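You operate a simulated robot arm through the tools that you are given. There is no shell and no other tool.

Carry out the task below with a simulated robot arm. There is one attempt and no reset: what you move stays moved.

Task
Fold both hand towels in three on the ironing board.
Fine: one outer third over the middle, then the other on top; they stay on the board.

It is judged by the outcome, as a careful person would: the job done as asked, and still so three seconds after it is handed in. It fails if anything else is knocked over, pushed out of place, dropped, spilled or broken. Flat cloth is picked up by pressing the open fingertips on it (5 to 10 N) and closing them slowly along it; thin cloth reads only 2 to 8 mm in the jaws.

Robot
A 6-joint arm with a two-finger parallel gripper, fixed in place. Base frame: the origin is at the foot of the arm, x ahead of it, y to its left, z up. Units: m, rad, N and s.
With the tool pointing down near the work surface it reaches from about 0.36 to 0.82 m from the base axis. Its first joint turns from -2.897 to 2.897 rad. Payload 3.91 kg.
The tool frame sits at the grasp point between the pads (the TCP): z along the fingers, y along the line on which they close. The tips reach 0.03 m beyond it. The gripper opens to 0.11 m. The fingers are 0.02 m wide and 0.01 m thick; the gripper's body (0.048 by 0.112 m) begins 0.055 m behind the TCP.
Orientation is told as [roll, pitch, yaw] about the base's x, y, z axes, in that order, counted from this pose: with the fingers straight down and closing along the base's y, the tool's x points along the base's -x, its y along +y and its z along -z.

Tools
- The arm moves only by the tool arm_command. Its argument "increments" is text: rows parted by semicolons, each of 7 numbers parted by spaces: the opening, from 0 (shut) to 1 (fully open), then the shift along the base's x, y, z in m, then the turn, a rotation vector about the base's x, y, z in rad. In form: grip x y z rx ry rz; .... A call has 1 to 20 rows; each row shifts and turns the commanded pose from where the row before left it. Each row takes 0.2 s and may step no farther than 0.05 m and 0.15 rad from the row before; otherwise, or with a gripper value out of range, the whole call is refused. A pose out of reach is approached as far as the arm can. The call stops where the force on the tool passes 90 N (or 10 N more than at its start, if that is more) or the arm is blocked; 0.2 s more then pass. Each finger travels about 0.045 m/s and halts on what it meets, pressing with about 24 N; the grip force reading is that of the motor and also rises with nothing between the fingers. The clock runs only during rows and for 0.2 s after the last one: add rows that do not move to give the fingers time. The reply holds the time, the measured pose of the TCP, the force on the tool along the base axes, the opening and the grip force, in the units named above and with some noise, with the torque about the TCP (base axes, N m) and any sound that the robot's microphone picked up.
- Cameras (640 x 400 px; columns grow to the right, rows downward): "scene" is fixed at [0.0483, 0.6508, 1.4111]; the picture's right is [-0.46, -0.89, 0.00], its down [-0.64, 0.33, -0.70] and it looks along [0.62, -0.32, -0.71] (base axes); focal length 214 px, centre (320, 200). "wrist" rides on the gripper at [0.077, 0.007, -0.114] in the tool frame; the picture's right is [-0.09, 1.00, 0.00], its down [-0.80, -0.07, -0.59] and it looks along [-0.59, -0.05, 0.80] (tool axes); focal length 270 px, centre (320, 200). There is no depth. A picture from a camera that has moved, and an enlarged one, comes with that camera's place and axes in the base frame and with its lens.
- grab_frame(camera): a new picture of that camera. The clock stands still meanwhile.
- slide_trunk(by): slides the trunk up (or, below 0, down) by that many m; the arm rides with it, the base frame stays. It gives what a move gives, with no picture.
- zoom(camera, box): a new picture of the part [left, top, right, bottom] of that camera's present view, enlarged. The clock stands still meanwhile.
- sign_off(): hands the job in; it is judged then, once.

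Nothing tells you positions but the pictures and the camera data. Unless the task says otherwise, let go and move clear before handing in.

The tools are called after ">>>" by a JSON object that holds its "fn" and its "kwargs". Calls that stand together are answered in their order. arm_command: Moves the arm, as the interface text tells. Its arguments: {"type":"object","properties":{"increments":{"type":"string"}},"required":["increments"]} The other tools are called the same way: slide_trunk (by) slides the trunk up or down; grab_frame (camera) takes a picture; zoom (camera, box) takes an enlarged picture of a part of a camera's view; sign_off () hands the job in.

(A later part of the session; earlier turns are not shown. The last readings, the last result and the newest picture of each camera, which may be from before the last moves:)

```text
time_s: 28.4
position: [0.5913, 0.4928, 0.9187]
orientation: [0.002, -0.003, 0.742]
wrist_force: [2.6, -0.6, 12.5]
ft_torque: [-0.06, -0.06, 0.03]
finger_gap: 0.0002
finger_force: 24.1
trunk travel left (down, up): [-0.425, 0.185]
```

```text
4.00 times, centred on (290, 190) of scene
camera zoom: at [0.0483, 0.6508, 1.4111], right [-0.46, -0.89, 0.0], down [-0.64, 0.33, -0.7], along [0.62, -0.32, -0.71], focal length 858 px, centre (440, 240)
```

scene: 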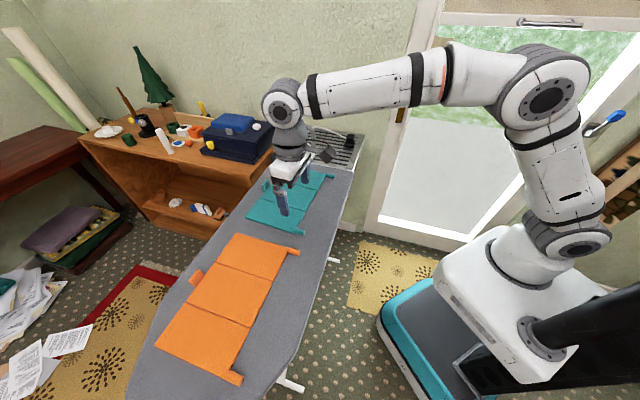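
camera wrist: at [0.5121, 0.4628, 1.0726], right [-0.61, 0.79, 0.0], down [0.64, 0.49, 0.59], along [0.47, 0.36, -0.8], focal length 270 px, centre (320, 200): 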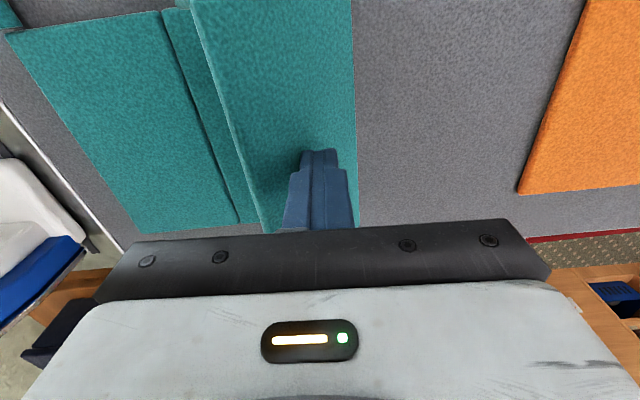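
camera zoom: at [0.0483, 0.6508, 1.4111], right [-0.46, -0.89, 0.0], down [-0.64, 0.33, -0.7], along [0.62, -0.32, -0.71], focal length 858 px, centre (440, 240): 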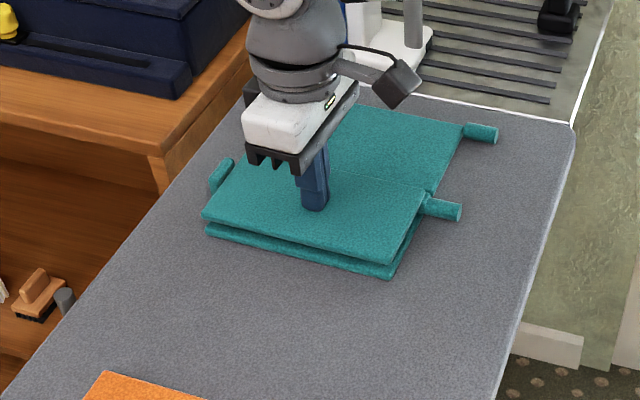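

The near third lies flat over the middle. I'll lift away and move above the far tab for the second fold.

>>> {"fn": "arm_command", "kwargs": {"increments": "0 0 0 0.04 0 0 0; 0.2 0 0 0.04 0 0 0; 0.4 0 0 0.03 0 0 0; 0.45 0.008 -0.042 0 0 0 0; 0.45 0.008 -0.042 0 0 0 0; 0.45 0.008 -0.042 0 0 0 0; 0.45 0.008 -0.042 0 0 0 0; 0.45 0.005 -0.021 -0.02 0 0 0; 0.45 0 0 0 0 0 0"}}

>>> {"fn": "zoom", "kwargs": {"camera": "scene", "box": [220, 140, 360, 240]}}

>>> {"fn": "grab_frame", "kwargs": {"camera": "wrist"}}

```text
time_s: 30.4
position: [0.628, 0.3036, 1.0059]
orientation: [0.0, 0.0, 0.742]
wrist_force: [-0.1, 0.0, -0.2]
ft_torque: [-0.01, 0.02, 0.03]
finger_gap: 0.0497
finger_force: 0.0
trunk travel left (down, up): [-0.425, 0.185]
```

```text
4.00 times, centred on (290, 190) of scene
camera zoom: at [0.0483, 0.6508, 1.4111], right [-0.46, -0.89, 0.0], down [-0.64, 0.33, -0.7], along [0.62, -0.32, -0.71], focal length 858 px, centre (440, 240)
```

zoom: 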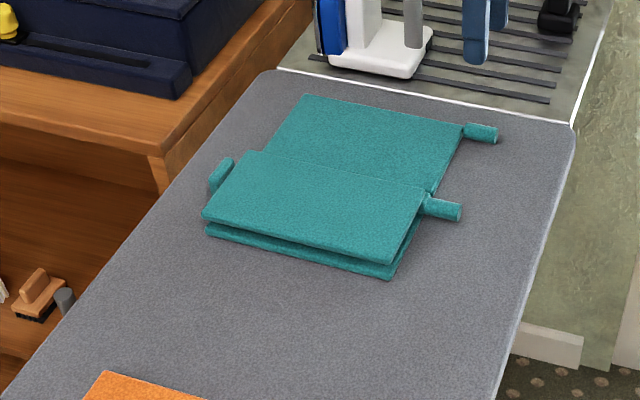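

```text
taken
camera wrist: at [0.5667, 0.2572, 1.1198], right [-0.61, 0.79, 0.0], down [0.64, 0.49, 0.59], along [0.47, 0.36, -0.8], focal length 270 px, centre (320, 200)
```

wrist: 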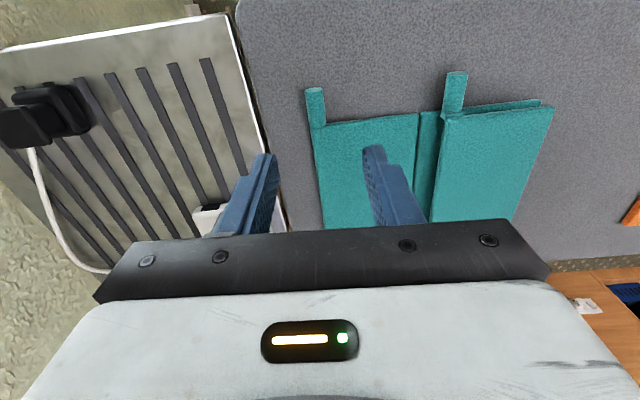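

The first fold looks neat from above. I'll line up on the far tab and descend.

>>> {"fn": "arm_command", "kwargs": {"increments": "0.45 0.0018 -0.002 -0.04 0 0 0; 0.45 0 0 -0.04 0 0 0; 0.45 0 0 -0.02 0 0 0; 0.45 0 0 -0.005 0 0 0; 0.45 0 0 0 0 0 0"}}

>>> {"fn": "zoom", "kwargs": {"camera": "wrist", "box": [220, 100, 420, 225]}}

>>> {"fn": "zoom", "kwargs": {"camera": "scene", "box": [290, 130, 374, 190]}}

```text
time_s: 31.6
position: [0.6303, 0.3031, 0.9005]
orientation: [-0.001, 0.001, 0.74]
wrist_force: [0.2, -0.2, -0.3]
ft_torque: [0.01, 0.01, 0.02]
finger_gap: 0.0495
finger_force: 0.2
trunk travel left (down, up): [-0.425, 0.185]
```

```text
3.20 times, centred on (320, 162) of wrist
camera zoom: at [0.5684, 0.2557, 1.0138], right [-0.61, 0.79, 0.0], down [0.64, 0.49, 0.59], along [0.47, 0.36, -0.8], focal length 865 px, centre (320, 320)
```

zoom: 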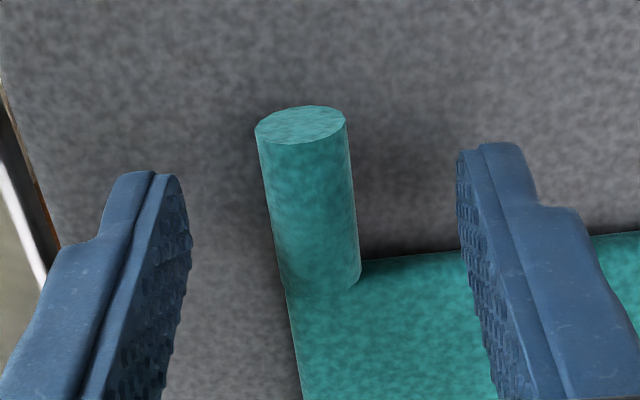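

```text
6.67 times, centred on (332, 160) of scene
camera zoom: at [0.0483, 0.6508, 1.4111], right [-0.46, -0.89, 0.0], down [-0.64, 0.33, -0.7], along [0.62, -0.32, -0.71], focal length 1430 px, centre (240, 467)
```

zoom: 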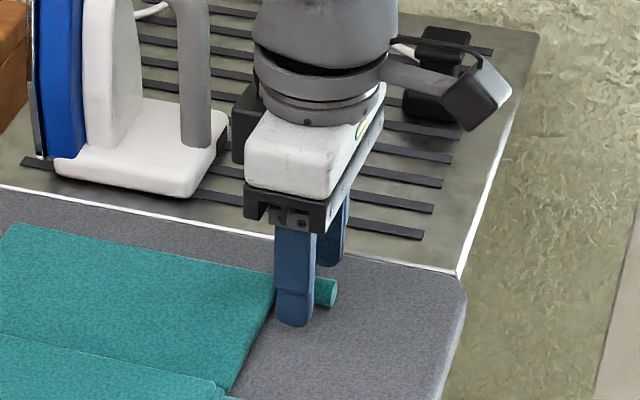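

>>> {"fn": "arm_command", "kwargs": {"increments": "0.45 -0.003 -0.0056 -0.006 0 0 0; 0.3 0 0 0 0 0 0; 0.2 0 0 0 0 0 0; 0.2 0 0 0 0 0 0; 0.2 0 0 0 0 0 0"}}

>>> {"fn": "arm_command", "kwargs": {"increments": "0.137 0 0 0 0 0 0; 0.137 0 0 0 0 0 0; 0.137 0 0 0 0 0 0"}}

>>> {"fn": "zoom", "kwargs": {"camera": "wrist", "box": [220, 100, 420, 225]}}

```text
time_s: 32.8
position: [0.6266, 0.2964, 0.8963]
orientation: [0.0, -0.002, 0.74]
wrist_force: [0.3, -0.8, -0.7]
ft_torque: [0.0, -0.01, 0.0]
finger_gap: 0.022
finger_force: 0.1
trunk travel left (down, up): [-0.425, 0.185]
```

```text
time_s: 33.5
position: [0.627, 0.2961, 0.8953]
orientation: [0.001, 0.0, 0.743]
wrist_force: [-1.1, 1.2, 0.8]
ft_torque: [0.01, 0.0, 0.14]
finger_gap: 0.0161
finger_force: 9.6
trunk travel left (down, up): [-0.425, 0.185]
```

```text
3.20 times, centred on (320, 162) of wrist
camera zoom: at [0.5653, 0.2491, 1.0087], right [-0.61, 0.79, 0.0], down [0.64, 0.49, 0.59], along [0.47, 0.36, -0.8], focal length 865 px, centre (320, 320)
```

zoom: 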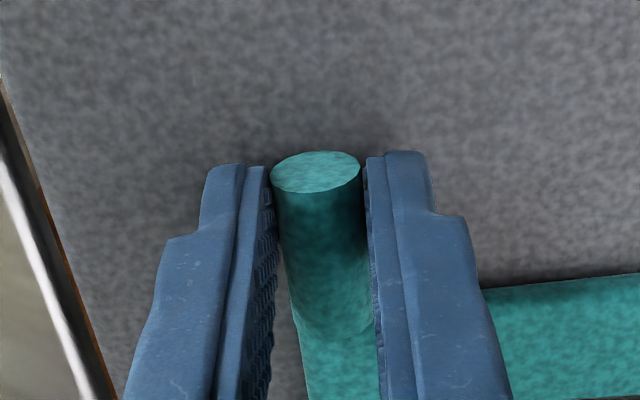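

Grip is good at 9.6 N. I'm swinging the far third up, rotating the gripper with it in the opposite sense.

>>> {"fn": "arm_command", "kwargs": {"increments": "0.137 -0.0026 0.0029 0.0146 -0.110 -0.101 0; 0.137 -0.0041 0.0045 0.0138 -0.110 -0.101 0; 0.137 -0.0055 0.0060 0.0128 -0.110 -0.101 0; 0.137 -0.0067 0.0073 0.0114 -0.110 -0.101 0; 0.137 0 0 0 0 0 0"}}

>>> {"fn": "zoom", "kwargs": {"camera": "scene", "box": [220, 140, 360, 240]}}

>>> {"fn": "grab_frame", "kwargs": {"camera": "wrist"}}

```text
time_s: 34.8
position: [0.6102, 0.3165, 0.9468]
orientation: [-0.599, -0.003, 0.743]
wrist_force: [-0.1, -1.0, -1.1]
ft_torque: [-0.1, 0.05, 0.04]
finger_gap: 0.0158
finger_force: 17.4
trunk travel left (down, up): [-0.425, 0.185]
```

```text
4.00 times, centred on (290, 190) of scene
camera zoom: at [0.0483, 0.6508, 1.4111], right [-0.46, -0.89, 0.0], down [-0.64, 0.33, -0.7], along [0.62, -0.32, -0.71], focal length 858 px, centre (440, 240)
```

zoom: 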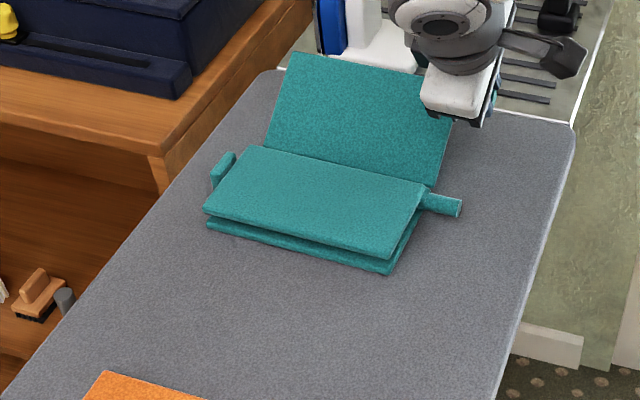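

```text
taken
camera wrist: at [0.504, 0.3168, 1.0364], right [-0.49, 0.67, -0.56], down [0.4, 0.74, 0.53], along [0.77, 0.03, -0.63], focal length 270 px, centre (320, 200)
```

wrist: 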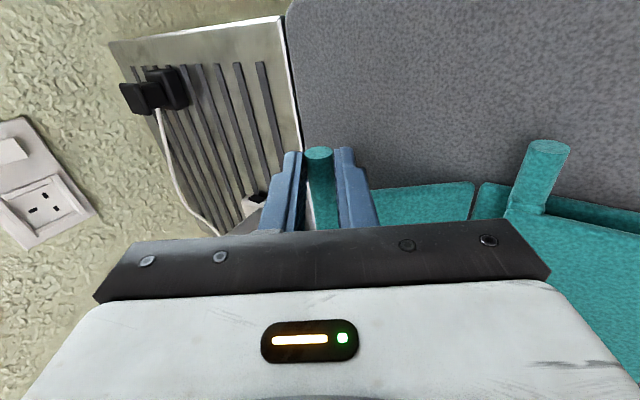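

>>> {"fn": "arm_command", "kwargs": {"increments": "0.137 -0.0078 0.0085 0.0098 -0.110 -0.101 0; 0.137 -0.0087 0.0094 0.0080 -0.110 -0.101 0; 0.137 -0.0094 0.0102 0.0059 -0.110 -0.101 0; 0.137 0 0 0 0 0 0"}}

>>> {"fn": "zoom", "kwargs": {"camera": "scene", "box": [220, 140, 360, 240]}}

>>> {"fn": "grab_frame", "kwargs": {"camera": "wrist"}}

```text
time_s: 35.8
position: [0.5829, 0.3447, 0.9696]
orientation: [-1.047, 0.0, 0.742]
wrist_force: [-0.2, 0.0, -0.7]
ft_torque: [-0.08, 0.06, 0.03]
finger_gap: 0.0162
finger_force: 9.0
trunk travel left (down, up): [-0.425, 0.185]
```

```text
4.00 times, centred on (290, 190) of scene
camera zoom: at [0.0483, 0.6508, 1.4111], right [-0.46, -0.89, 0.0], down [-0.64, 0.33, -0.7], along [0.62, -0.32, -0.71], focal length 858 px, centre (440, 240)
```

zoom: 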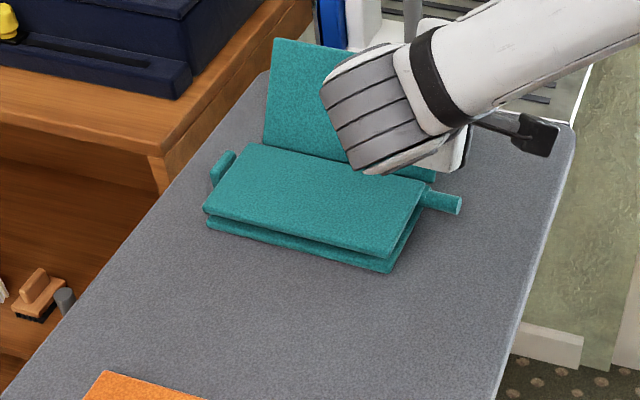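

```text
taken
camera wrist: at [0.4568, 0.3683, 1.0206], right [-0.27, 0.43, -0.86], down [0.27, 0.89, 0.36], along [0.93, -0.13, -0.36], focal length 270 px, centre (320, 200)
```

wrist: 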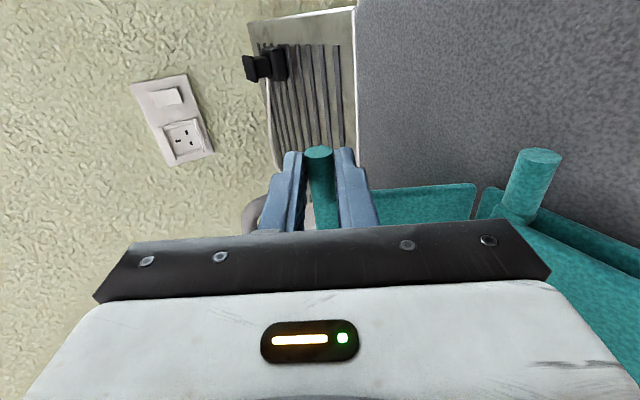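

The far third is up about 60°, with good clearance over the first fold. I'll carry on to vertical.

>>> {"fn": "arm_command", "kwargs": {"increments": "0.137 -0.0099 0.0108 0.0039 -0.110 -0.101 0; 0.137 -0.0102 0.0111 0.0018 -0.110 -0.101 0; 0.137 0 0 0 0 0 0"}}

>>> {"fn": "arm_command", "kwargs": {"increments": "0.137 -0.0101 0.0111 -0.0003 -0.110 -0.101 0; 0.137 0 0 0 0 0 0"}}

>>> {"fn": "zoom", "kwargs": {"camera": "scene", "box": [220, 140, 360, 240]}}

>>> {"fn": "grab_frame", "kwargs": {"camera": "wrist"}}

```text
time_s: 36.5
position: [0.5621, 0.3671, 0.9757]
orientation: [-1.345, -0.002, 0.742]
wrist_force: [-1.4, -1.1, -0.6]
ft_torque: [-0.06, 0.05, 0.04]
finger_gap: 0.016
finger_force: 9.0
trunk travel left (down, up): [-0.425, 0.185]
```

```text
time_s: 37.1
position: [0.5519, 0.3791, 0.9759]
orientation: [-1.495, -0.001, 0.744]
wrist_force: [-0.7, -1.0, -0.7]
ft_torque: [-0.01, 0.06, -0.06]
finger_gap: 0.0164
finger_force: 1.2
trunk travel left (down, up): [-0.425, 0.185]
```

```text
4.00 times, centred on (290, 190) of scene
camera zoom: at [0.0483, 0.6508, 1.4111], right [-0.46, -0.89, 0.0], down [-0.64, 0.33, -0.7], along [0.62, -0.32, -0.71], focal length 858 px, centre (440, 240)
```

zoom: 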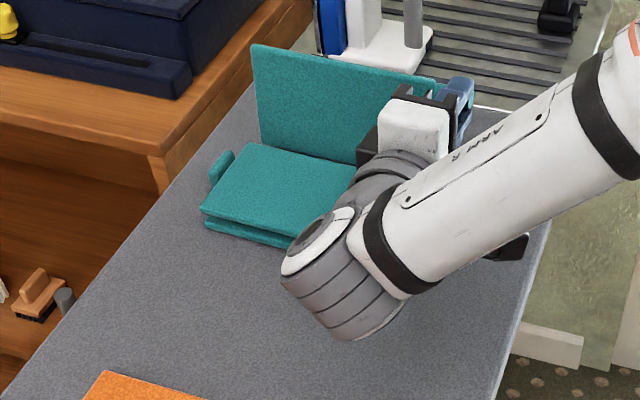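

```text
taken
camera wrist: at [0.4169, 0.4118, 0.9774], right [0.01, 0.12, -0.99], down [0.19, 0.97, 0.12], along [0.98, -0.19, -0.01], focal length 270 px, centre (320, 200)
```

wrist: 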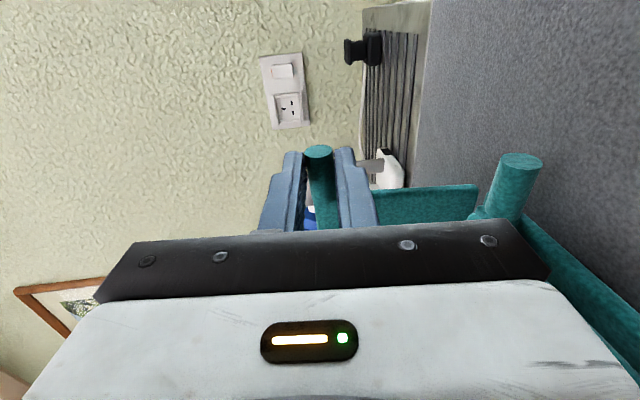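

The flap is almost vertical and well clear. I'll lighten the grip and carry the tab past vertical.

>>> {"fn": "arm_command", "kwargs": {"increments": "0.148 0 0 0.001 0 0 0; 0.148 -0.0068 0.0074 0.001 0 0 0; 0.148 -0.0068 0.0074 0 0 0 0; 0.148 0 0 0 0 0 0"}}

>>> {"fn": "arm_command", "kwargs": {"increments": "0.148 -0.0068 0.0074 0 0 0 0; 0.148 -0.0068 0.0074 -0.001 0 0 0; 0.148 0 0 0 0 0 0"}}

>>> {"fn": "zoom", "kwargs": {"camera": "scene", "box": [220, 140, 360, 240]}}

>>> {"fn": "grab_frame", "kwargs": {"camera": "wrist"}}

```text
time_s: 38.1
position: [0.5374, 0.393, 0.9787]
orientation: [-1.493, -0.001, 0.743]
wrist_force: [0.5, 1.1, -1.5]
ft_torque: [0.01, 0.02, -0.03]
finger_gap: 0.0173
finger_force: 0.8
trunk travel left (down, up): [-0.425, 0.185]
```

```text
time_s: 39.0
position: [0.5228, 0.4109, 0.9773]
orientation: [-1.492, -0.003, 0.742]
wrist_force: [-0.7, 0.3, -1.1]
ft_torque: [-0.01, 0.02, -0.02]
finger_gap: 0.0167
finger_force: 0.7
trunk travel left (down, up): [-0.425, 0.185]
```

```text
4.00 times, centred on (290, 190) of scene
camera zoom: at [0.0483, 0.6508, 1.4111], right [-0.46, -0.89, 0.0], down [-0.64, 0.33, -0.7], along [0.62, -0.32, -0.71], focal length 858 px, centre (440, 240)
```

zoom: 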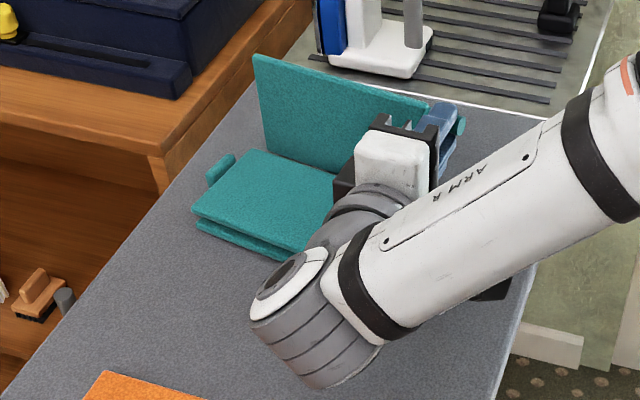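

```text
taken
camera wrist: at [0.3894, 0.4418, 0.9791], right [0.01, 0.12, -0.99], down [0.19, 0.97, 0.12], along [0.98, -0.19, -0.01], focal length 270 px, centre (320, 200)
```

wrist: 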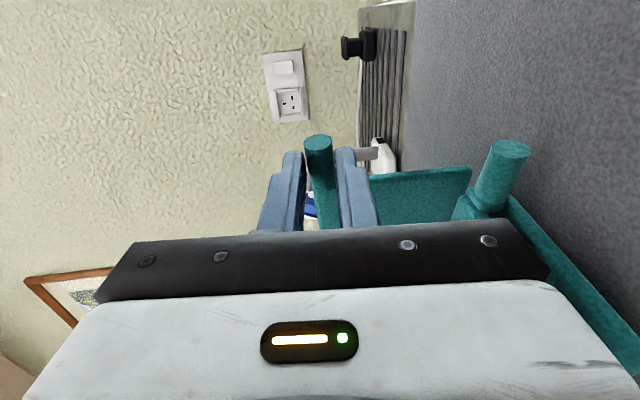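

The flap is standing near vertical and the towel has slid only about a centimetre. I'll open the jaws and see if it stands by itself.

>>> {"fn": "arm_command", "kwargs": {"increments": "0.2 0 0 0 0 0 0; 0.3 0 0 0 0 0 0; 0.3 0 0 0 0 0 0; 0.3 0 0 0 0 0 0"}}

>>> {"fn": "zoom", "kwargs": {"camera": "scene", "box": [220, 140, 360, 240]}}

>>> {"fn": "zoom", "kwargs": {"camera": "wrist", "box": [220, 100, 580, 325]}}

```text
time_s: 40.0
position: [0.5242, 0.4092, 0.9784]
orientation: [-1.495, -0.003, 0.743]
wrist_force: [-0.1, 0.1, -1.4]
ft_torque: [0.04, -0.04, -0.02]
finger_gap: 0.0336
finger_force: 0.7
trunk travel left (down, up): [-0.425, 0.185]
```

```text
4.00 times, centred on (290, 190) of scene
camera zoom: at [0.0483, 0.6508, 1.4111], right [-0.46, -0.89, 0.0], down [-0.64, 0.33, -0.7], along [0.62, -0.32, -0.71], focal length 858 px, centre (440, 240)
```

zoom: 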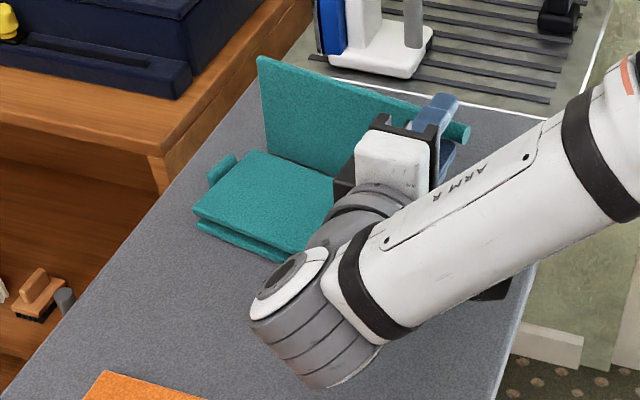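

```text
1.78 times, centred on (400, 212) of wrist
camera zoom: at [0.3895, 0.4416, 0.9791], right [0.01, 0.12, -0.99], down [0.19, 0.97, 0.12], along [0.98, -0.19, -0.01], focal length 480 px, centre (178, 178)
```

zoom: 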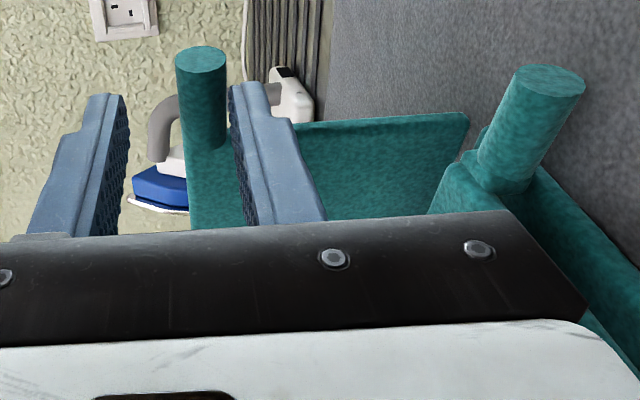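

It stands, but it isn't quite past vertical. With the tab loosely caged, I'll tilt the gripper back a bit so the outer finger can push the tab over the top.

>>> {"fn": "arm_command", "kwargs": {"increments": "0.3 0.0006 -0.0006 0.0027 0.110 0.101 0; 0.3 0.0006 -0.0006 0.0027 0.110 0.101 0; 0.3 0.0006 -0.0006 0.0027 0.110 0.101 0; 0.3 -0.0076 0.0083 0 0 0 0; 0.3 -0.0076 0.0083 0 0 0 0; 0.3 0 0 0 0 0 0"}}

>>> {"fn": "zoom", "kwargs": {"camera": "scene", "box": [220, 140, 360, 240]}}

>>> {"fn": "zoom", "kwargs": {"camera": "wrist", "box": [220, 100, 580, 325]}}

```text
time_s: 41.4
position: [0.5112, 0.4226, 0.9874]
orientation: [-1.044, -0.002, 0.743]
wrist_force: [0.1, 1.3, 0.4]
ft_torque: [-0.01, 0.01, 0.01]
finger_gap: 0.0329
finger_force: 0.1
trunk travel left (down, up): [-0.425, 0.185]
```

```text
4.00 times, centred on (290, 190) of scene
camera zoom: at [0.0483, 0.6508, 1.4111], right [-0.46, -0.89, 0.0], down [-0.64, 0.33, -0.7], along [0.62, -0.32, -0.71], focal length 858 px, centre (440, 240)
```

zoom: 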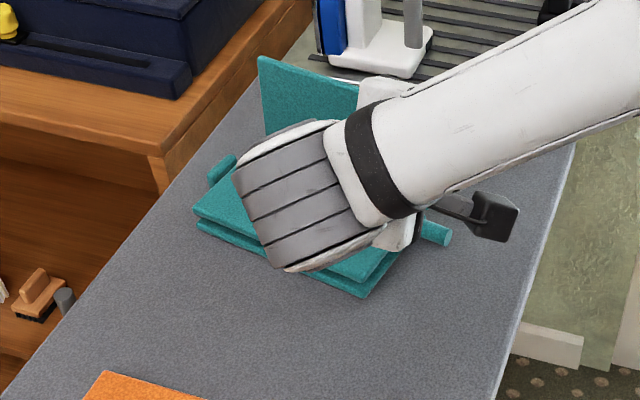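

```text
1.78 times, centred on (400, 212) of wrist
camera zoom: at [0.3845, 0.4462, 1.0371], right [-0.27, 0.43, -0.86], down [0.27, 0.89, 0.36], along [0.92, -0.13, -0.36], focal length 480 px, centre (178, 178)
```

zoom: 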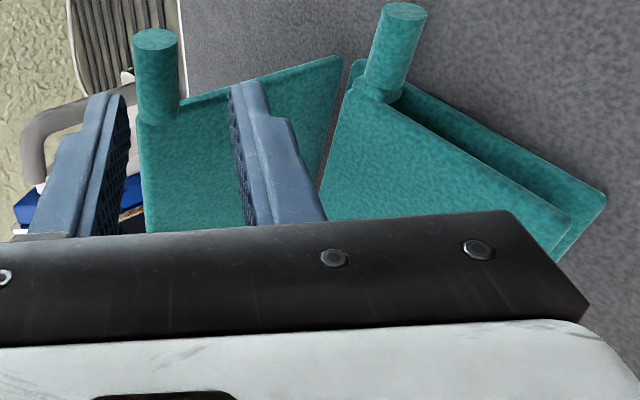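

The flap now stands with nothing touching it. I'll back out sideways and up, turn upright, and push it over from the far side with closed fingers.

>>> {"fn": "arm_command", "kwargs": {"increments": "0.3 -0.022 -0.0203 0.01 0 0 0; 0.3 -0.022 -0.0203 0.02 0 0 0; 0.2 -0.01 -0.01 0.03 0 0 0; 0.1 0 0 0.03 0.110 0.101 0; 0 0 0 0 0.110 0.101 0; 0 0 0 0 0.110 0.101 0; 0 0 0 0 0.110 0.101 0; 0 0 0 0 0.110 0.101 0; 0 0 0 0 0.110 0.101 0; 0 0 0 0 0.110 0.101 0; 0 0 0 0 0 0 0"}}

>>> {"fn": "zoom", "kwargs": {"camera": "scene", "box": [220, 140, 360, 240]}}

>>> {"fn": "grab_frame", "kwargs": {"camera": "wrist"}}

```text
time_s: 43.8
position: [0.458, 0.3711, 1.076]
orientation: [0.002, -0.001, 0.74]
wrist_force: [-0.3, -0.5, -0.1]
ft_torque: [-0.01, 0.02, -0.01]
finger_gap: 0.0
finger_force: 23.9
trunk travel left (down, up): [-0.425, 0.185]
```

```text
4.00 times, centred on (290, 190) of scene
camera zoom: at [0.0483, 0.6508, 1.4111], right [-0.46, -0.89, 0.0], down [-0.64, 0.33, -0.7], along [0.62, -0.32, -0.71], focal length 858 px, centre (440, 240)
```

zoom: 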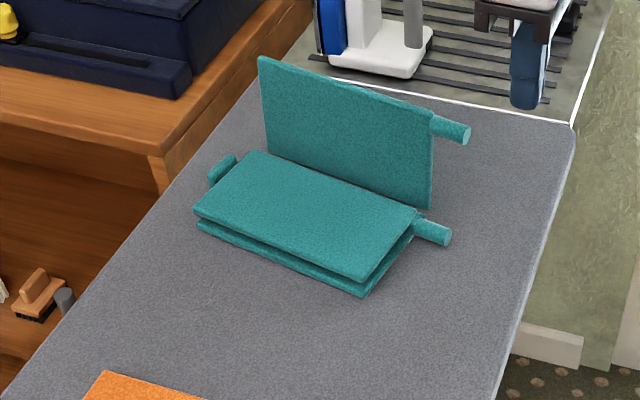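

```text
taken
camera wrist: at [0.3961, 0.324, 1.19], right [-0.61, 0.79, 0.0], down [0.64, 0.49, 0.59], along [0.47, 0.36, -0.8], focal length 270 px, centre (320, 200)
```

wrist: 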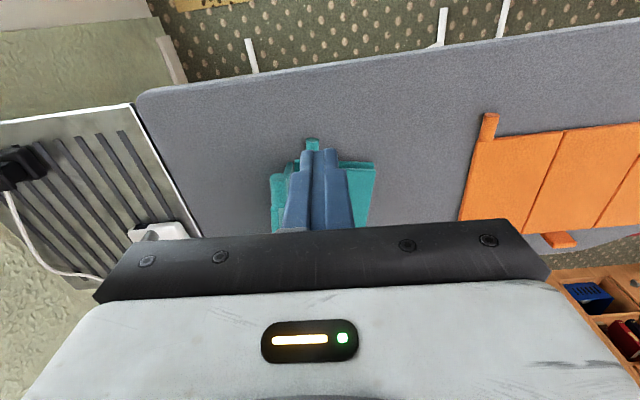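

The far flap stands, and the towel has rotated slightly, to about 34°. I'll move to the iron side of the flap, checking clearance to the iron as I go.

>>> {"fn": "arm_command", "kwargs": {"increments": "0 0.0451 0.0033 -0.005 0 0 -0.145; 0 0.0451 0.0033 -0.005 0 0 0; 0 0.0451 0.0033 -0.005 0 0 0; 0 0.0451 0.0033 -0.005 0 0 0; 0 0 0 0 0 0 0"}}

>>> {"fn": "zoom", "kwargs": {"camera": "scene", "box": [220, 120, 360, 220]}}

>>> {"fn": "grab_frame", "kwargs": {"camera": "wrist"}}

```text
time_s: 45.0
position: [0.6387, 0.3807, 1.0577]
orientation: [0.001, -0.002, 0.598]
wrist_force: [-0.6, 1.0, -0.6]
ft_torque: [0.01, 0.03, 0.02]
finger_gap: 0.0
finger_force: 24.5
trunk travel left (down, up): [-0.425, 0.185]
```

```text
4.00 times, centred on (290, 170) of scene
camera zoom: at [0.0483, 0.6508, 1.4111], right [-0.46, -0.89, 0.0], down [-0.64, 0.33, -0.7], along [0.62, -0.32, -0.71], focal length 858 px, centre (440, 320)
```

zoom: 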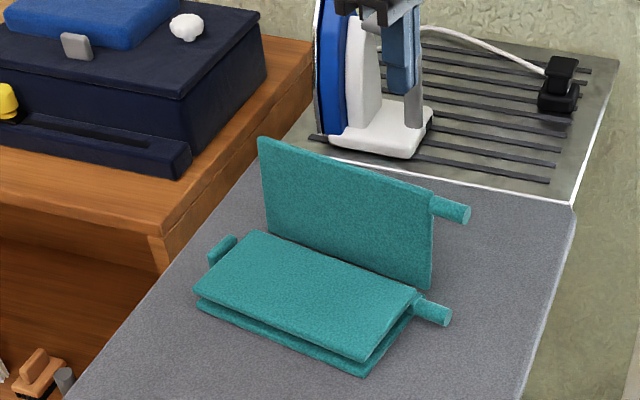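

```text
taken
camera wrist: at [0.5711, 0.3436, 1.1709], right [-0.49, 0.87, 0.0], down [0.7, 0.39, 0.59], along [0.52, 0.29, -0.8], focal length 270 px, centre (320, 200)
```

wrist: 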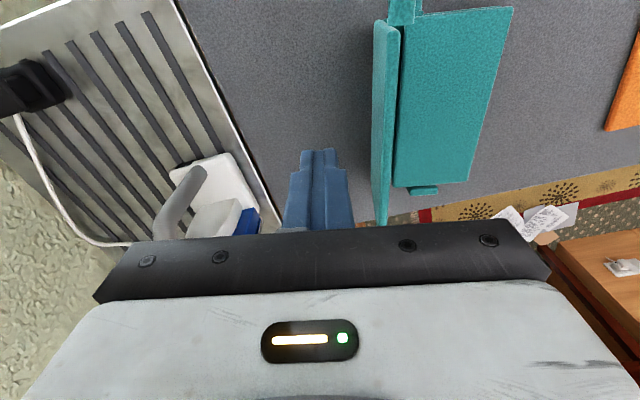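

The fingers are clear of the iron and on its side of the flap. I'll descend and begin pushing the flap over.

>>> {"fn": "arm_command", "kwargs": {"increments": "0 0 0 -0.0425 0 0 0; 0 0 0 -0.0425 0 0 0; 0 -0.0112 0.0165 0 0 0 0; 0 -0.0084 0.0124 0 0 0 0; 0 0 0 0 0 0 0"}}

>>> {"fn": "arm_command", "kwargs": {"increments": "0 -0.0084 0.0124 0 0 0 0; 0 -0.0084 0.0124 0 0 0 0; 0 -0.0074 0.0108 -0.0043 0 0 0; 0 0 0 0 0 0 0"}}

>>> {"fn": "zoom", "kwargs": {"camera": "scene", "box": [220, 140, 360, 240]}}

>>> {"fn": "grab_frame", "kwargs": {"camera": "wrist"}}

```text
time_s: 46.1
position: [0.6202, 0.4115, 0.968]
orientation: [-0.001, 0.0, 0.596]
wrist_force: [-0.1, 0.3, 0.8]
ft_torque: [0.03, -0.01, -0.05]
finger_gap: 0.0
finger_force: 23.6
trunk travel left (down, up): [-0.425, 0.185]
```

```text
time_s: 47.1
position: [0.5953, 0.4485, 0.9654]
orientation: [0.0, 0.0, 0.596]
wrist_force: [-0.9, -0.4, -0.3]
ft_torque: [-0.02, 0.0, 0.03]
finger_gap: 0.0
finger_force: 24.7
trunk travel left (down, up): [-0.425, 0.185]
```

```text
4.00 times, centred on (290, 190) of scene
camera zoom: at [0.0483, 0.6508, 1.4111], right [-0.46, -0.89, 0.0], down [-0.64, 0.33, -0.7], along [0.62, -0.32, -0.71], focal length 858 px, centre (440, 240)
```

zoom: 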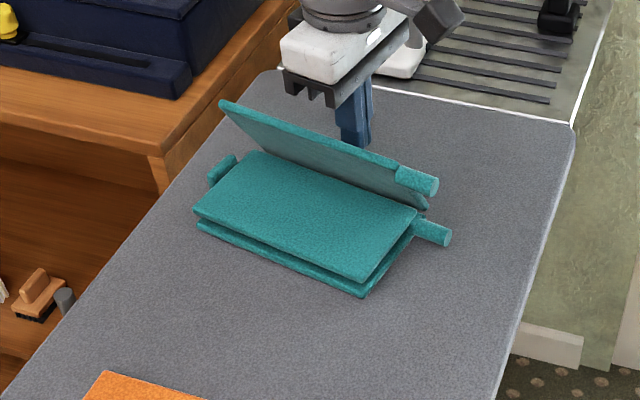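

```text
taken
camera wrist: at [0.527, 0.4115, 1.0783], right [-0.49, 0.87, 0.0], down [0.7, 0.39, 0.59], along [0.52, 0.29, -0.8], focal length 270 px, centre (320, 200)
```

wrist: 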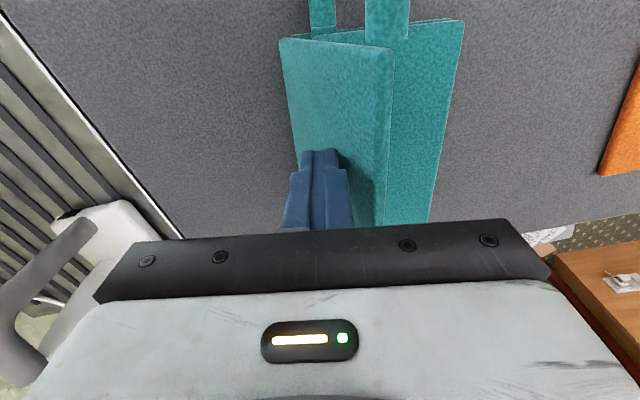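

Going over well; I'll continue the arc down onto the stack.

>>> {"fn": "arm_command", "kwargs": {"increments": "0 -0.0068 0.0100 -0.0071 0 0 0; 0 -0.0058 0.0086 -0.0093 0 0 0; 0 -0.0047 0.0069 -0.0112 0 0 0; 0 0 0 0 0 0 0"}}

>>> {"fn": "zoom", "kwargs": {"camera": "scene", "box": [220, 140, 360, 240]}}

>>> {"fn": "grab_frame", "kwargs": {"camera": "wrist"}}

```text
time_s: 48.2
position: [0.5827, 0.4699, 0.9564]
orientation: [-0.005, -0.035, 0.59]
wrist_force: [7.2, -6.5, 31.2]
ft_torque: [0.0, -0.02, 0.04]
finger_gap: 0.0
finger_force: 23.7
trunk travel left (down, up): [-0.425, 0.185]
stopped in row 4: the force on the tool passed its limit at 90 N (the readings are from after the stop); the commanded pose is now the measured one
```

```text
4.00 times, centred on (290, 190) of scene
camera zoom: at [0.0483, 0.6508, 1.4111], right [-0.46, -0.89, 0.0], down [-0.64, 0.33, -0.7], along [0.62, -0.32, -0.71], focal length 858 px, centre (440, 240)
```

zoom: 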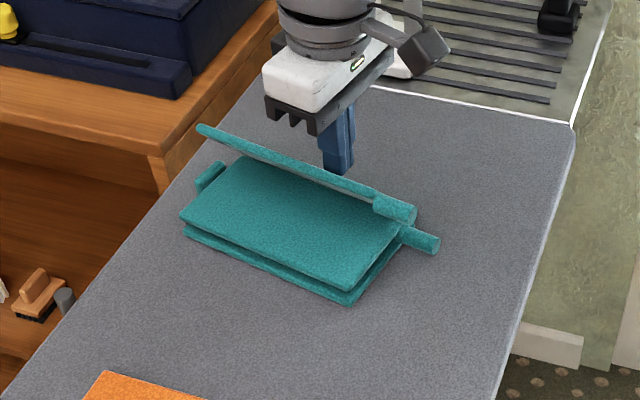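

```text
taken
camera wrist: at [0.5113, 0.4316, 1.0675], right [-0.48, 0.88, 0.0], down [0.69, 0.38, 0.62], along [0.55, 0.3, -0.78], focal length 270 px, centre (320, 200)
```

wrist: 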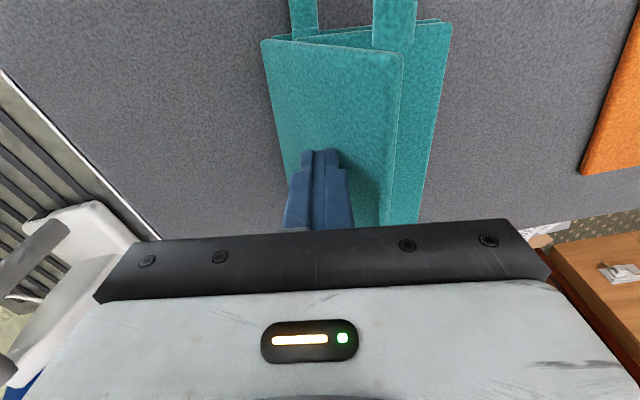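

The push was blocked at about 135°, with the force limit tripped. I'll back off and look closely at what's stopping it; I suspect the first tab's root is in the way.

>>> {"fn": "arm_command", "kwargs": {"increments": "0 0.003 -0.004 0.012 0 0 0; 0 0 0 0 0 0 0"}}

>>> {"fn": "zoom", "kwargs": {"camera": "scene", "box": [290, 170, 346, 210]}}

>>> {"fn": "zoom", "kwargs": {"camera": "wrist", "box": [220, 0, 480, 160]}}

```text
time_s: 48.8
position: [0.5856, 0.4694, 0.9595]
orientation: [-0.003, -0.019, 0.593]
wrist_force: [0.6, 1.1, 0.6]
ft_torque: [0.0, -0.04, 0.03]
finger_gap: 0.0001
finger_force: 24.0
trunk travel left (down, up): [-0.425, 0.185]
```

```text
10.00 times, centred on (318, 190) of scene
camera zoom: at [0.0483, 0.6508, 1.4111], right [-0.46, -0.89, 0.0], down [-0.64, 0.33, -0.7], along [0.62, -0.32, -0.71], focal length 2145 px, centre (340, 300)
```

zoom: 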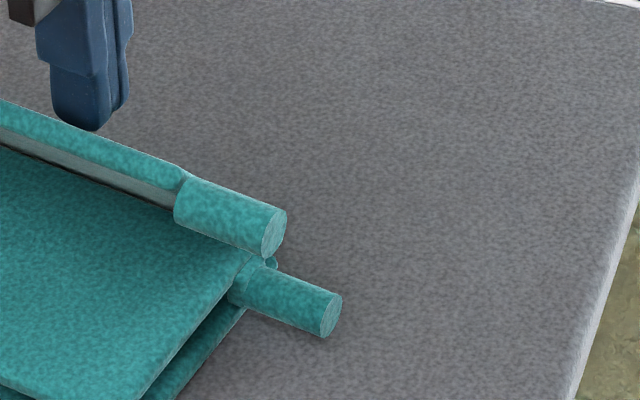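

```text
2.46 times, centred on (350, 80) of wrist
camera zoom: at [0.515, 0.4303, 1.0716], right [-0.48, 0.88, 0.0], down [0.69, 0.38, 0.61], along [0.54, 0.29, -0.79], focal length 665 px, centre (246, 495)
```

zoom: 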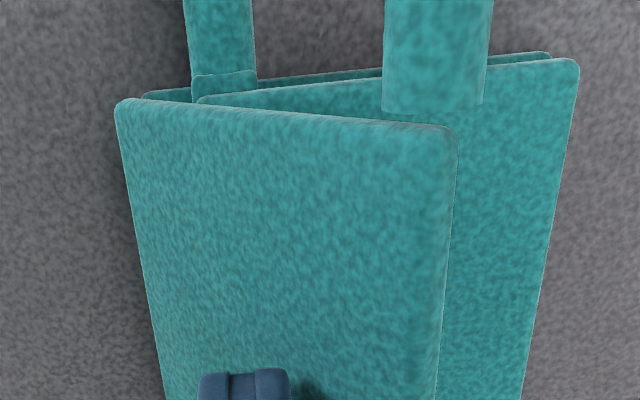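

The flap seems to catch on the first fold's tab or edge. I'll lift clear and get a side view of the stack to understand the geometry.

>>> {"fn": "arm_command", "kwargs": {"increments": "0 0.008 -0.012 0.03 0 0 0; 0 0 0 0.04 0 0 0; 0 -0.03 -0.02 0.02 0 0 0; 0 -0.04 -0.025 0 0 0 0; 0 -0.04 -0.025 0 0 0 0; 0 -0.04 -0.025 0 0 0 0; 0 0 0 0 0 0 0"}}

>>> {"fn": "zoom", "kwargs": {"camera": "scene", "box": [250, 150, 334, 210]}}

>>> {"fn": "grab_frame", "kwargs": {"camera": "wrist"}}

```text
time_s: 50.4
position: [0.4427, 0.3582, 1.0528]
orientation: [-0.005, -0.023, 0.591]
wrist_force: [0.0, 0.0, 1.2]
ft_torque: [-0.03, -0.02, -0.01]
finger_gap: 0.0001
finger_force: 23.4
trunk travel left (down, up): [-0.425, 0.185]
```

```text
6.67 times, centred on (292, 180) of scene
camera zoom: at [0.0483, 0.6508, 1.4111], right [-0.46, -0.89, 0.0], down [-0.64, 0.33, -0.7], along [0.62, -0.32, -0.71], focal length 1430 px, centre (507, 333)
```

zoom: 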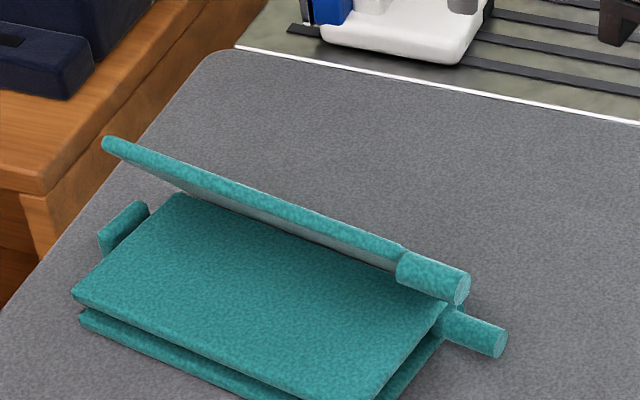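

```text
taken
camera wrist: at [0.3728, 0.3196, 1.1651], right [-0.48, 0.88, 0.0], down [0.69, 0.38, 0.61], along [0.54, 0.29, -0.79], focal length 270 px, centre (320, 200)
```

wrist: 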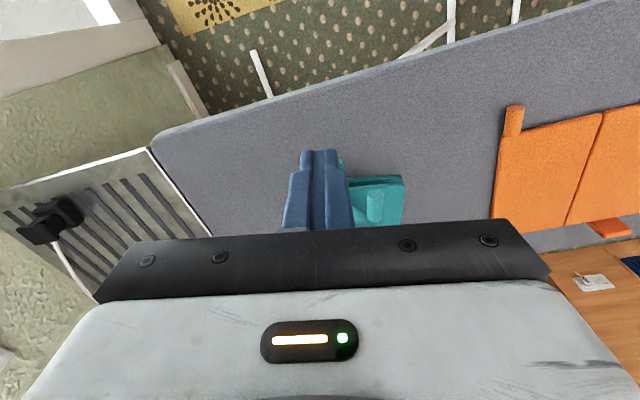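

Now I understand. The near flap lies one layer-thickness above the middle, with a gap beneath it, so its hinge is made for the top layer. The far third must go first and the near third on top. I'll reorder, starting by pushing the far flap back open from its inner side.

>>> {"fn": "arm_command", "kwargs": {"increments": "0 0.0188 0.0362 0.003 -0.0088 0.0218 0; 0 0.0188 0.0362 0.003 0 0 0; 0 0.0188 0.0362 0 0 0 0; 0 0.0188 0.0362 0 0 0 0; 0 0.0188 0.0362 0 0 0 0; 0 0 0 0 0 0 0"}}

>>> {"fn": "zoom", "kwargs": {"camera": "scene", "box": [220, 140, 360, 240]}}

>>> {"fn": "grab_frame", "kwargs": {"camera": "wrist"}}

```text
time_s: 51.8
position: [0.5382, 0.5372, 1.0587]
orientation: [-0.001, 0.001, 0.593]
wrist_force: [0.3, 0.2, -0.7]
ft_torque: [-0.05, 0.01, -0.01]
finger_gap: 0.0002
finger_force: 23.8
trunk travel left (down, up): [-0.425, 0.185]
```

```text
4.00 times, centred on (290, 190) of scene
camera zoom: at [0.0483, 0.6508, 1.4111], right [-0.46, -0.89, 0.0], down [-0.64, 0.33, -0.7], along [0.62, -0.32, -0.71], focal length 858 px, centre (440, 240)
```

zoom: 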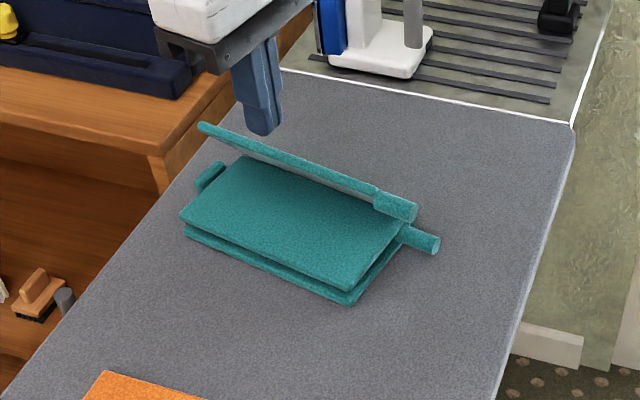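

```text
taken
camera wrist: at [0.4694, 0.5007, 1.1722], right [-0.48, 0.88, 0.0], down [0.71, 0.39, 0.59], along [0.52, 0.29, -0.81], focal length 270 px, centre (320, 200)
```

wrist: 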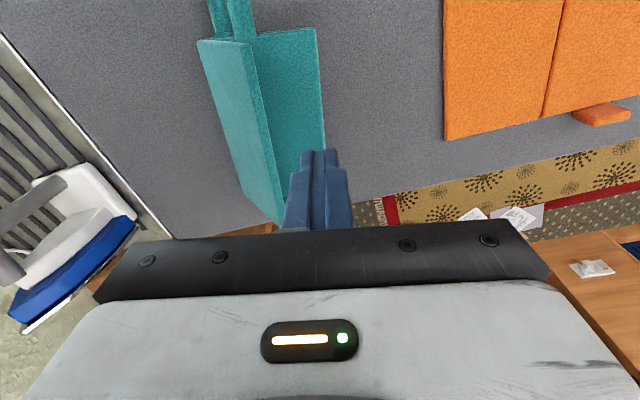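

>>> {"fn": "arm_command", "kwargs": {"increments": "0 0 0 -0.033 0 0 0; 0 0 0 -0.033 0 0 0; 0 0 0 -0.033 0 0 0; 0 0.0086 -0.0123 0 0 0 0; 0 0.0086 -0.0123 0 0 0 0; 0 0.0086 -0.0123 0 0 0 0; 0 0 0 0 0 0 0"}}

>>> {"fn": "zoom", "kwargs": {"camera": "scene", "box": [220, 140, 360, 240]}}

>>> {"fn": "grab_frame", "kwargs": {"camera": "wrist"}}

```text
time_s: 53.4
position: [0.5609, 0.5065, 0.9577]
orientation: [0.001, 0.001, 0.591]
wrist_force: [-1.1, 2.8, 3.3]
ft_torque: [-0.02, -0.04, 0.02]
finger_gap: 0.0002
finger_force: 23.9
trunk travel left (down, up): [-0.425, 0.185]
```

```text
4.00 times, centred on (290, 190) of scene
camera zoom: at [0.0483, 0.6508, 1.4111], right [-0.46, -0.89, 0.0], down [-0.64, 0.33, -0.7], along [0.62, -0.32, -0.71], focal length 858 px, centre (440, 240)
```

zoom: 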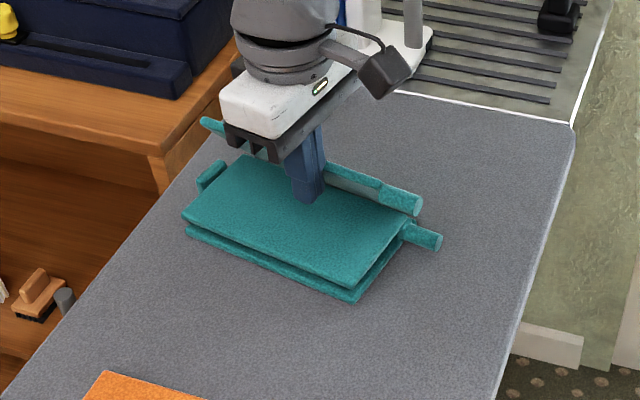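

```text
taken
camera wrist: at [0.4937, 0.4689, 1.0721], right [-0.48, 0.88, 0.0], down [0.7, 0.39, 0.59], along [0.52, 0.29, -0.8], focal length 270 px, centre (320, 200)
```

wrist: 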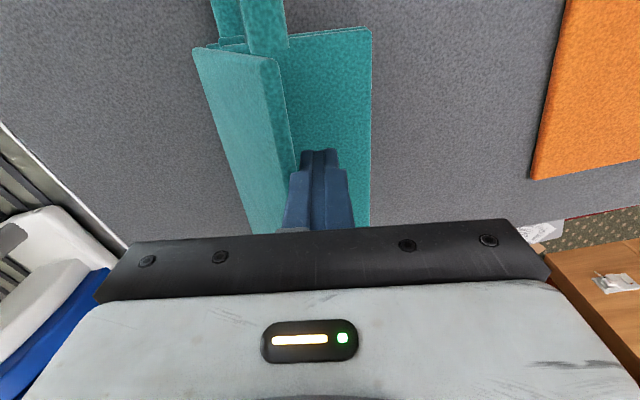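

>>> {"fn": "arm_command", "kwargs": {"increments": "0 0.0075 -0.0106 0.002 0 0 0; 0 0.0075 -0.0106 0.002 0 0 0; 0 0.0075 -0.0106 0 0 0 0; 0 0 0 0 0 0 0"}}

>>> {"fn": "zoom", "kwargs": {"camera": "scene", "box": [220, 140, 360, 240]}}

>>> {"fn": "grab_frame", "kwargs": {"camera": "wrist"}}

```text
time_s: 54.4
position: [0.5845, 0.4742, 0.9712]
orientation: [0.002, -0.014, 0.595]
wrist_force: [-0.2, 10.7, 50.1]
ft_torque: [-0.58, -0.37, 0.11]
finger_gap: 0.0002
finger_force: 24.1
trunk travel left (down, up): [-0.425, 0.185]
```

```text
4.00 times, centred on (290, 190) of scene
camera zoom: at [0.0483, 0.6508, 1.4111], right [-0.46, -0.89, 0.0], down [-0.64, 0.33, -0.7], along [0.62, -0.32, -0.71], focal length 858 px, centre (440, 240)
```

zoom: 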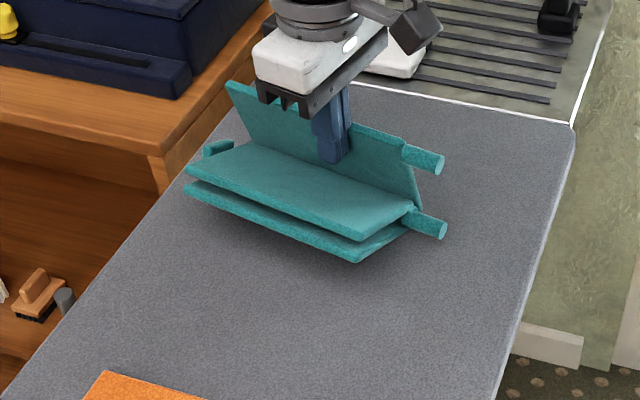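

```text
taken
camera wrist: at [0.5147, 0.4356, 1.0842], right [-0.48, 0.88, 0.0], down [0.7, 0.38, 0.61], along [0.53, 0.29, -0.8], focal length 270 px, centre (320, 200)
```

wrist: 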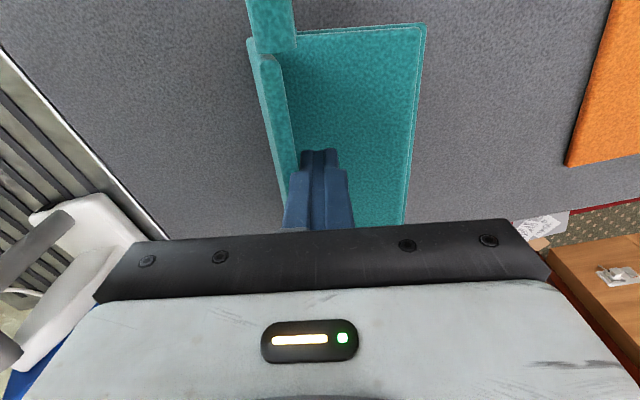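

The towel is tilting up with the push and the finger is loaded upward, so I'll stop and look closely before going on.

>>> {"fn": "zoom", "kwargs": {"camera": "scene", "box": [260, 155, 344, 215]}}

>>> {"fn": "zoom", "kwargs": {"camera": "wrist", "box": [220, 0, 460, 160]}}

```text
6.67 times, centred on (302, 185) of scene
camera zoom: at [0.0483, 0.6508, 1.4111], right [-0.46, -0.89, 0.0], down [-0.64, 0.33, -0.7], along [0.62, -0.32, -0.71], focal length 1430 px, centre (440, 300)
```

zoom: 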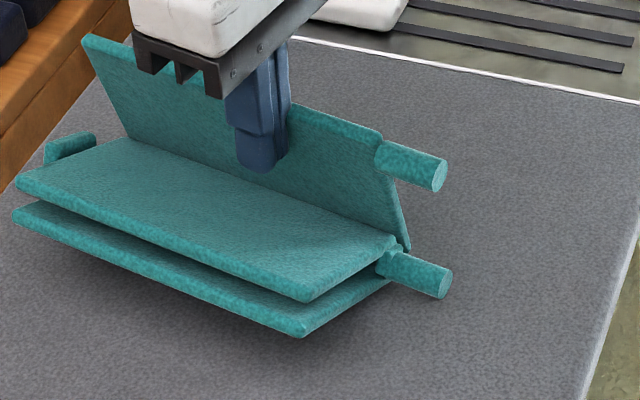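

```text
2.50 times, centred on (340, 80) of wrist
camera zoom: at [0.5147, 0.4356, 1.0842], right [-0.48, 0.88, 0.0], down [0.7, 0.38, 0.61], along [0.53, 0.29, -0.8], focal length 676 px, centre (270, 500)
```

zoom: 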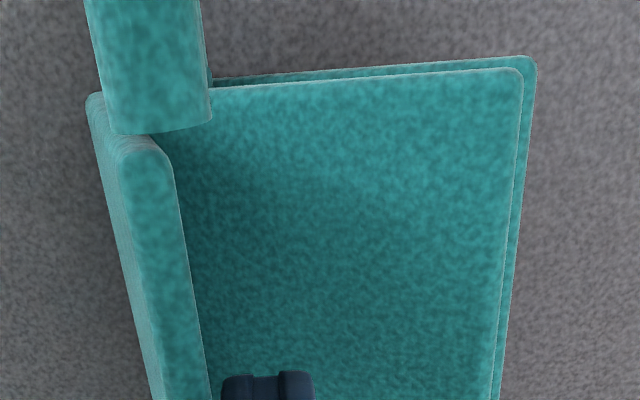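

The finger is wedged in the V between the two flaps. I'll lift it straight out and let the towel settle.

>>> {"fn": "arm_command", "kwargs": {"increments": "0 -0.003 0.004 0.01 0 0 0; 0 -0.002 0.003 0.03 0 0 0; 0 0 0 0.04 0 0 0; 0 0 0 0 0 0 0"}}

>>> {"fn": "zoom", "kwargs": {"camera": "scene", "box": [250, 150, 334, 210]}}

>>> {"fn": "grab_frame", "kwargs": {"camera": "wrist"}}

```text
time_s: 55.4
position: [0.5818, 0.4815, 1.0392]
orientation: [0.0, 0.003, 0.59]
wrist_force: [-0.2, 0.3, 0.4]
ft_torque: [-0.01, -0.01, 0.01]
finger_gap: 0.0
finger_force: 24.0
trunk travel left (down, up): [-0.425, 0.185]
```

```text
6.67 times, centred on (292, 180) of scene
camera zoom: at [0.0483, 0.6508, 1.4111], right [-0.46, -0.89, 0.0], down [-0.64, 0.33, -0.7], along [0.62, -0.32, -0.71], focal length 1430 px, centre (507, 333)
```

zoom: 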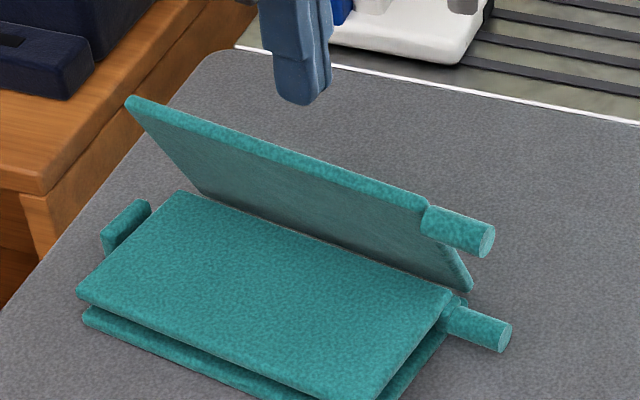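

```text
taken
camera wrist: at [0.5127, 0.4448, 1.1531], right [-0.48, 0.88, 0.0], down [0.71, 0.39, 0.59], along [0.52, 0.29, -0.81], focal length 270 px, centre (320, 200)
```

wrist: 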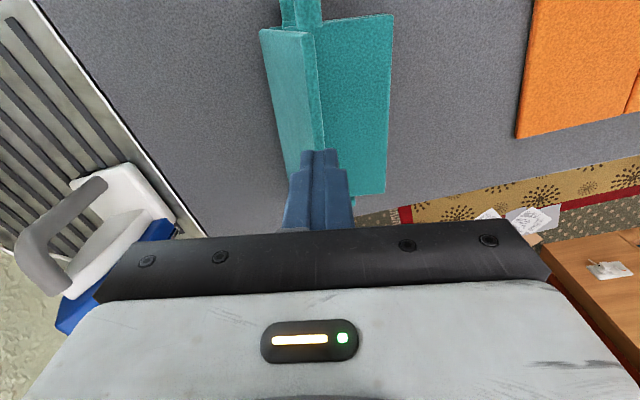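

The towel settled flat, and the far flap is now at about 110°. I'll retry the opening push with the fingers higher, near the flap's top edge, and slower.

>>> {"fn": "arm_command", "kwargs": {"increments": "0 -0.0115 0.0164 0 0 0 0; 0 -0.0144 0.0205 0 0 0 0; 0 0 0 -0.025 0 0 0; 0 0 0 -0.027 0 0 0; 0 0.0058 -0.0082 0 0 0 0; 0 0.0058 -0.0082 0 0 0 0; 0 0 0 0 0 0 0"}}

>>> {"fn": "zoom", "kwargs": {"camera": "scene", "box": [250, 150, 334, 210]}}

>>> {"fn": "grab_frame", "kwargs": {"camera": "wrist"}}

```text
time_s: 57.0
position: [0.5681, 0.5007, 0.9883]
orientation: [0.0, 0.001, 0.593]
wrist_force: [0.1, 0.5, -0.8]
ft_torque: [-0.03, 0.01, -0.01]
finger_gap: 0.0002
finger_force: 23.7
trunk travel left (down, up): [-0.425, 0.185]
```

```text
6.67 times, centred on (292, 180) of scene
camera zoom: at [0.0483, 0.6508, 1.4111], right [-0.46, -0.89, 0.0], down [-0.64, 0.33, -0.7], along [0.62, -0.32, -0.71], focal length 1430 px, centre (507, 333)
```

zoom: 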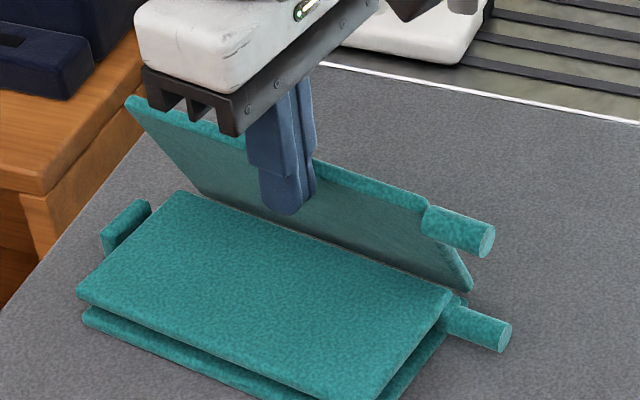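

```text
taken
camera wrist: at [0.5002, 0.463, 1.1026], right [-0.48, 0.88, 0.0], down [0.71, 0.39, 0.59], along [0.52, 0.29, -0.81], focal length 270 px, centre (320, 200)
```

wrist: 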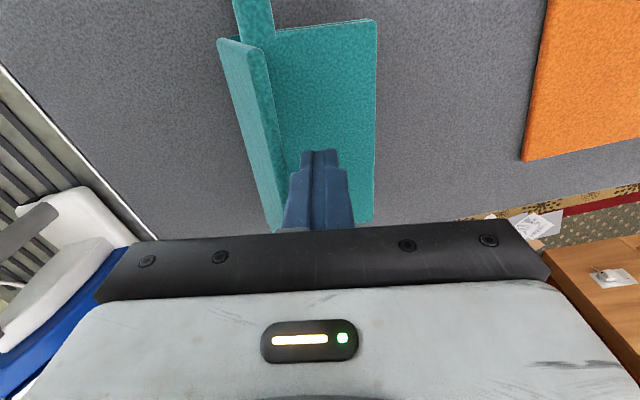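

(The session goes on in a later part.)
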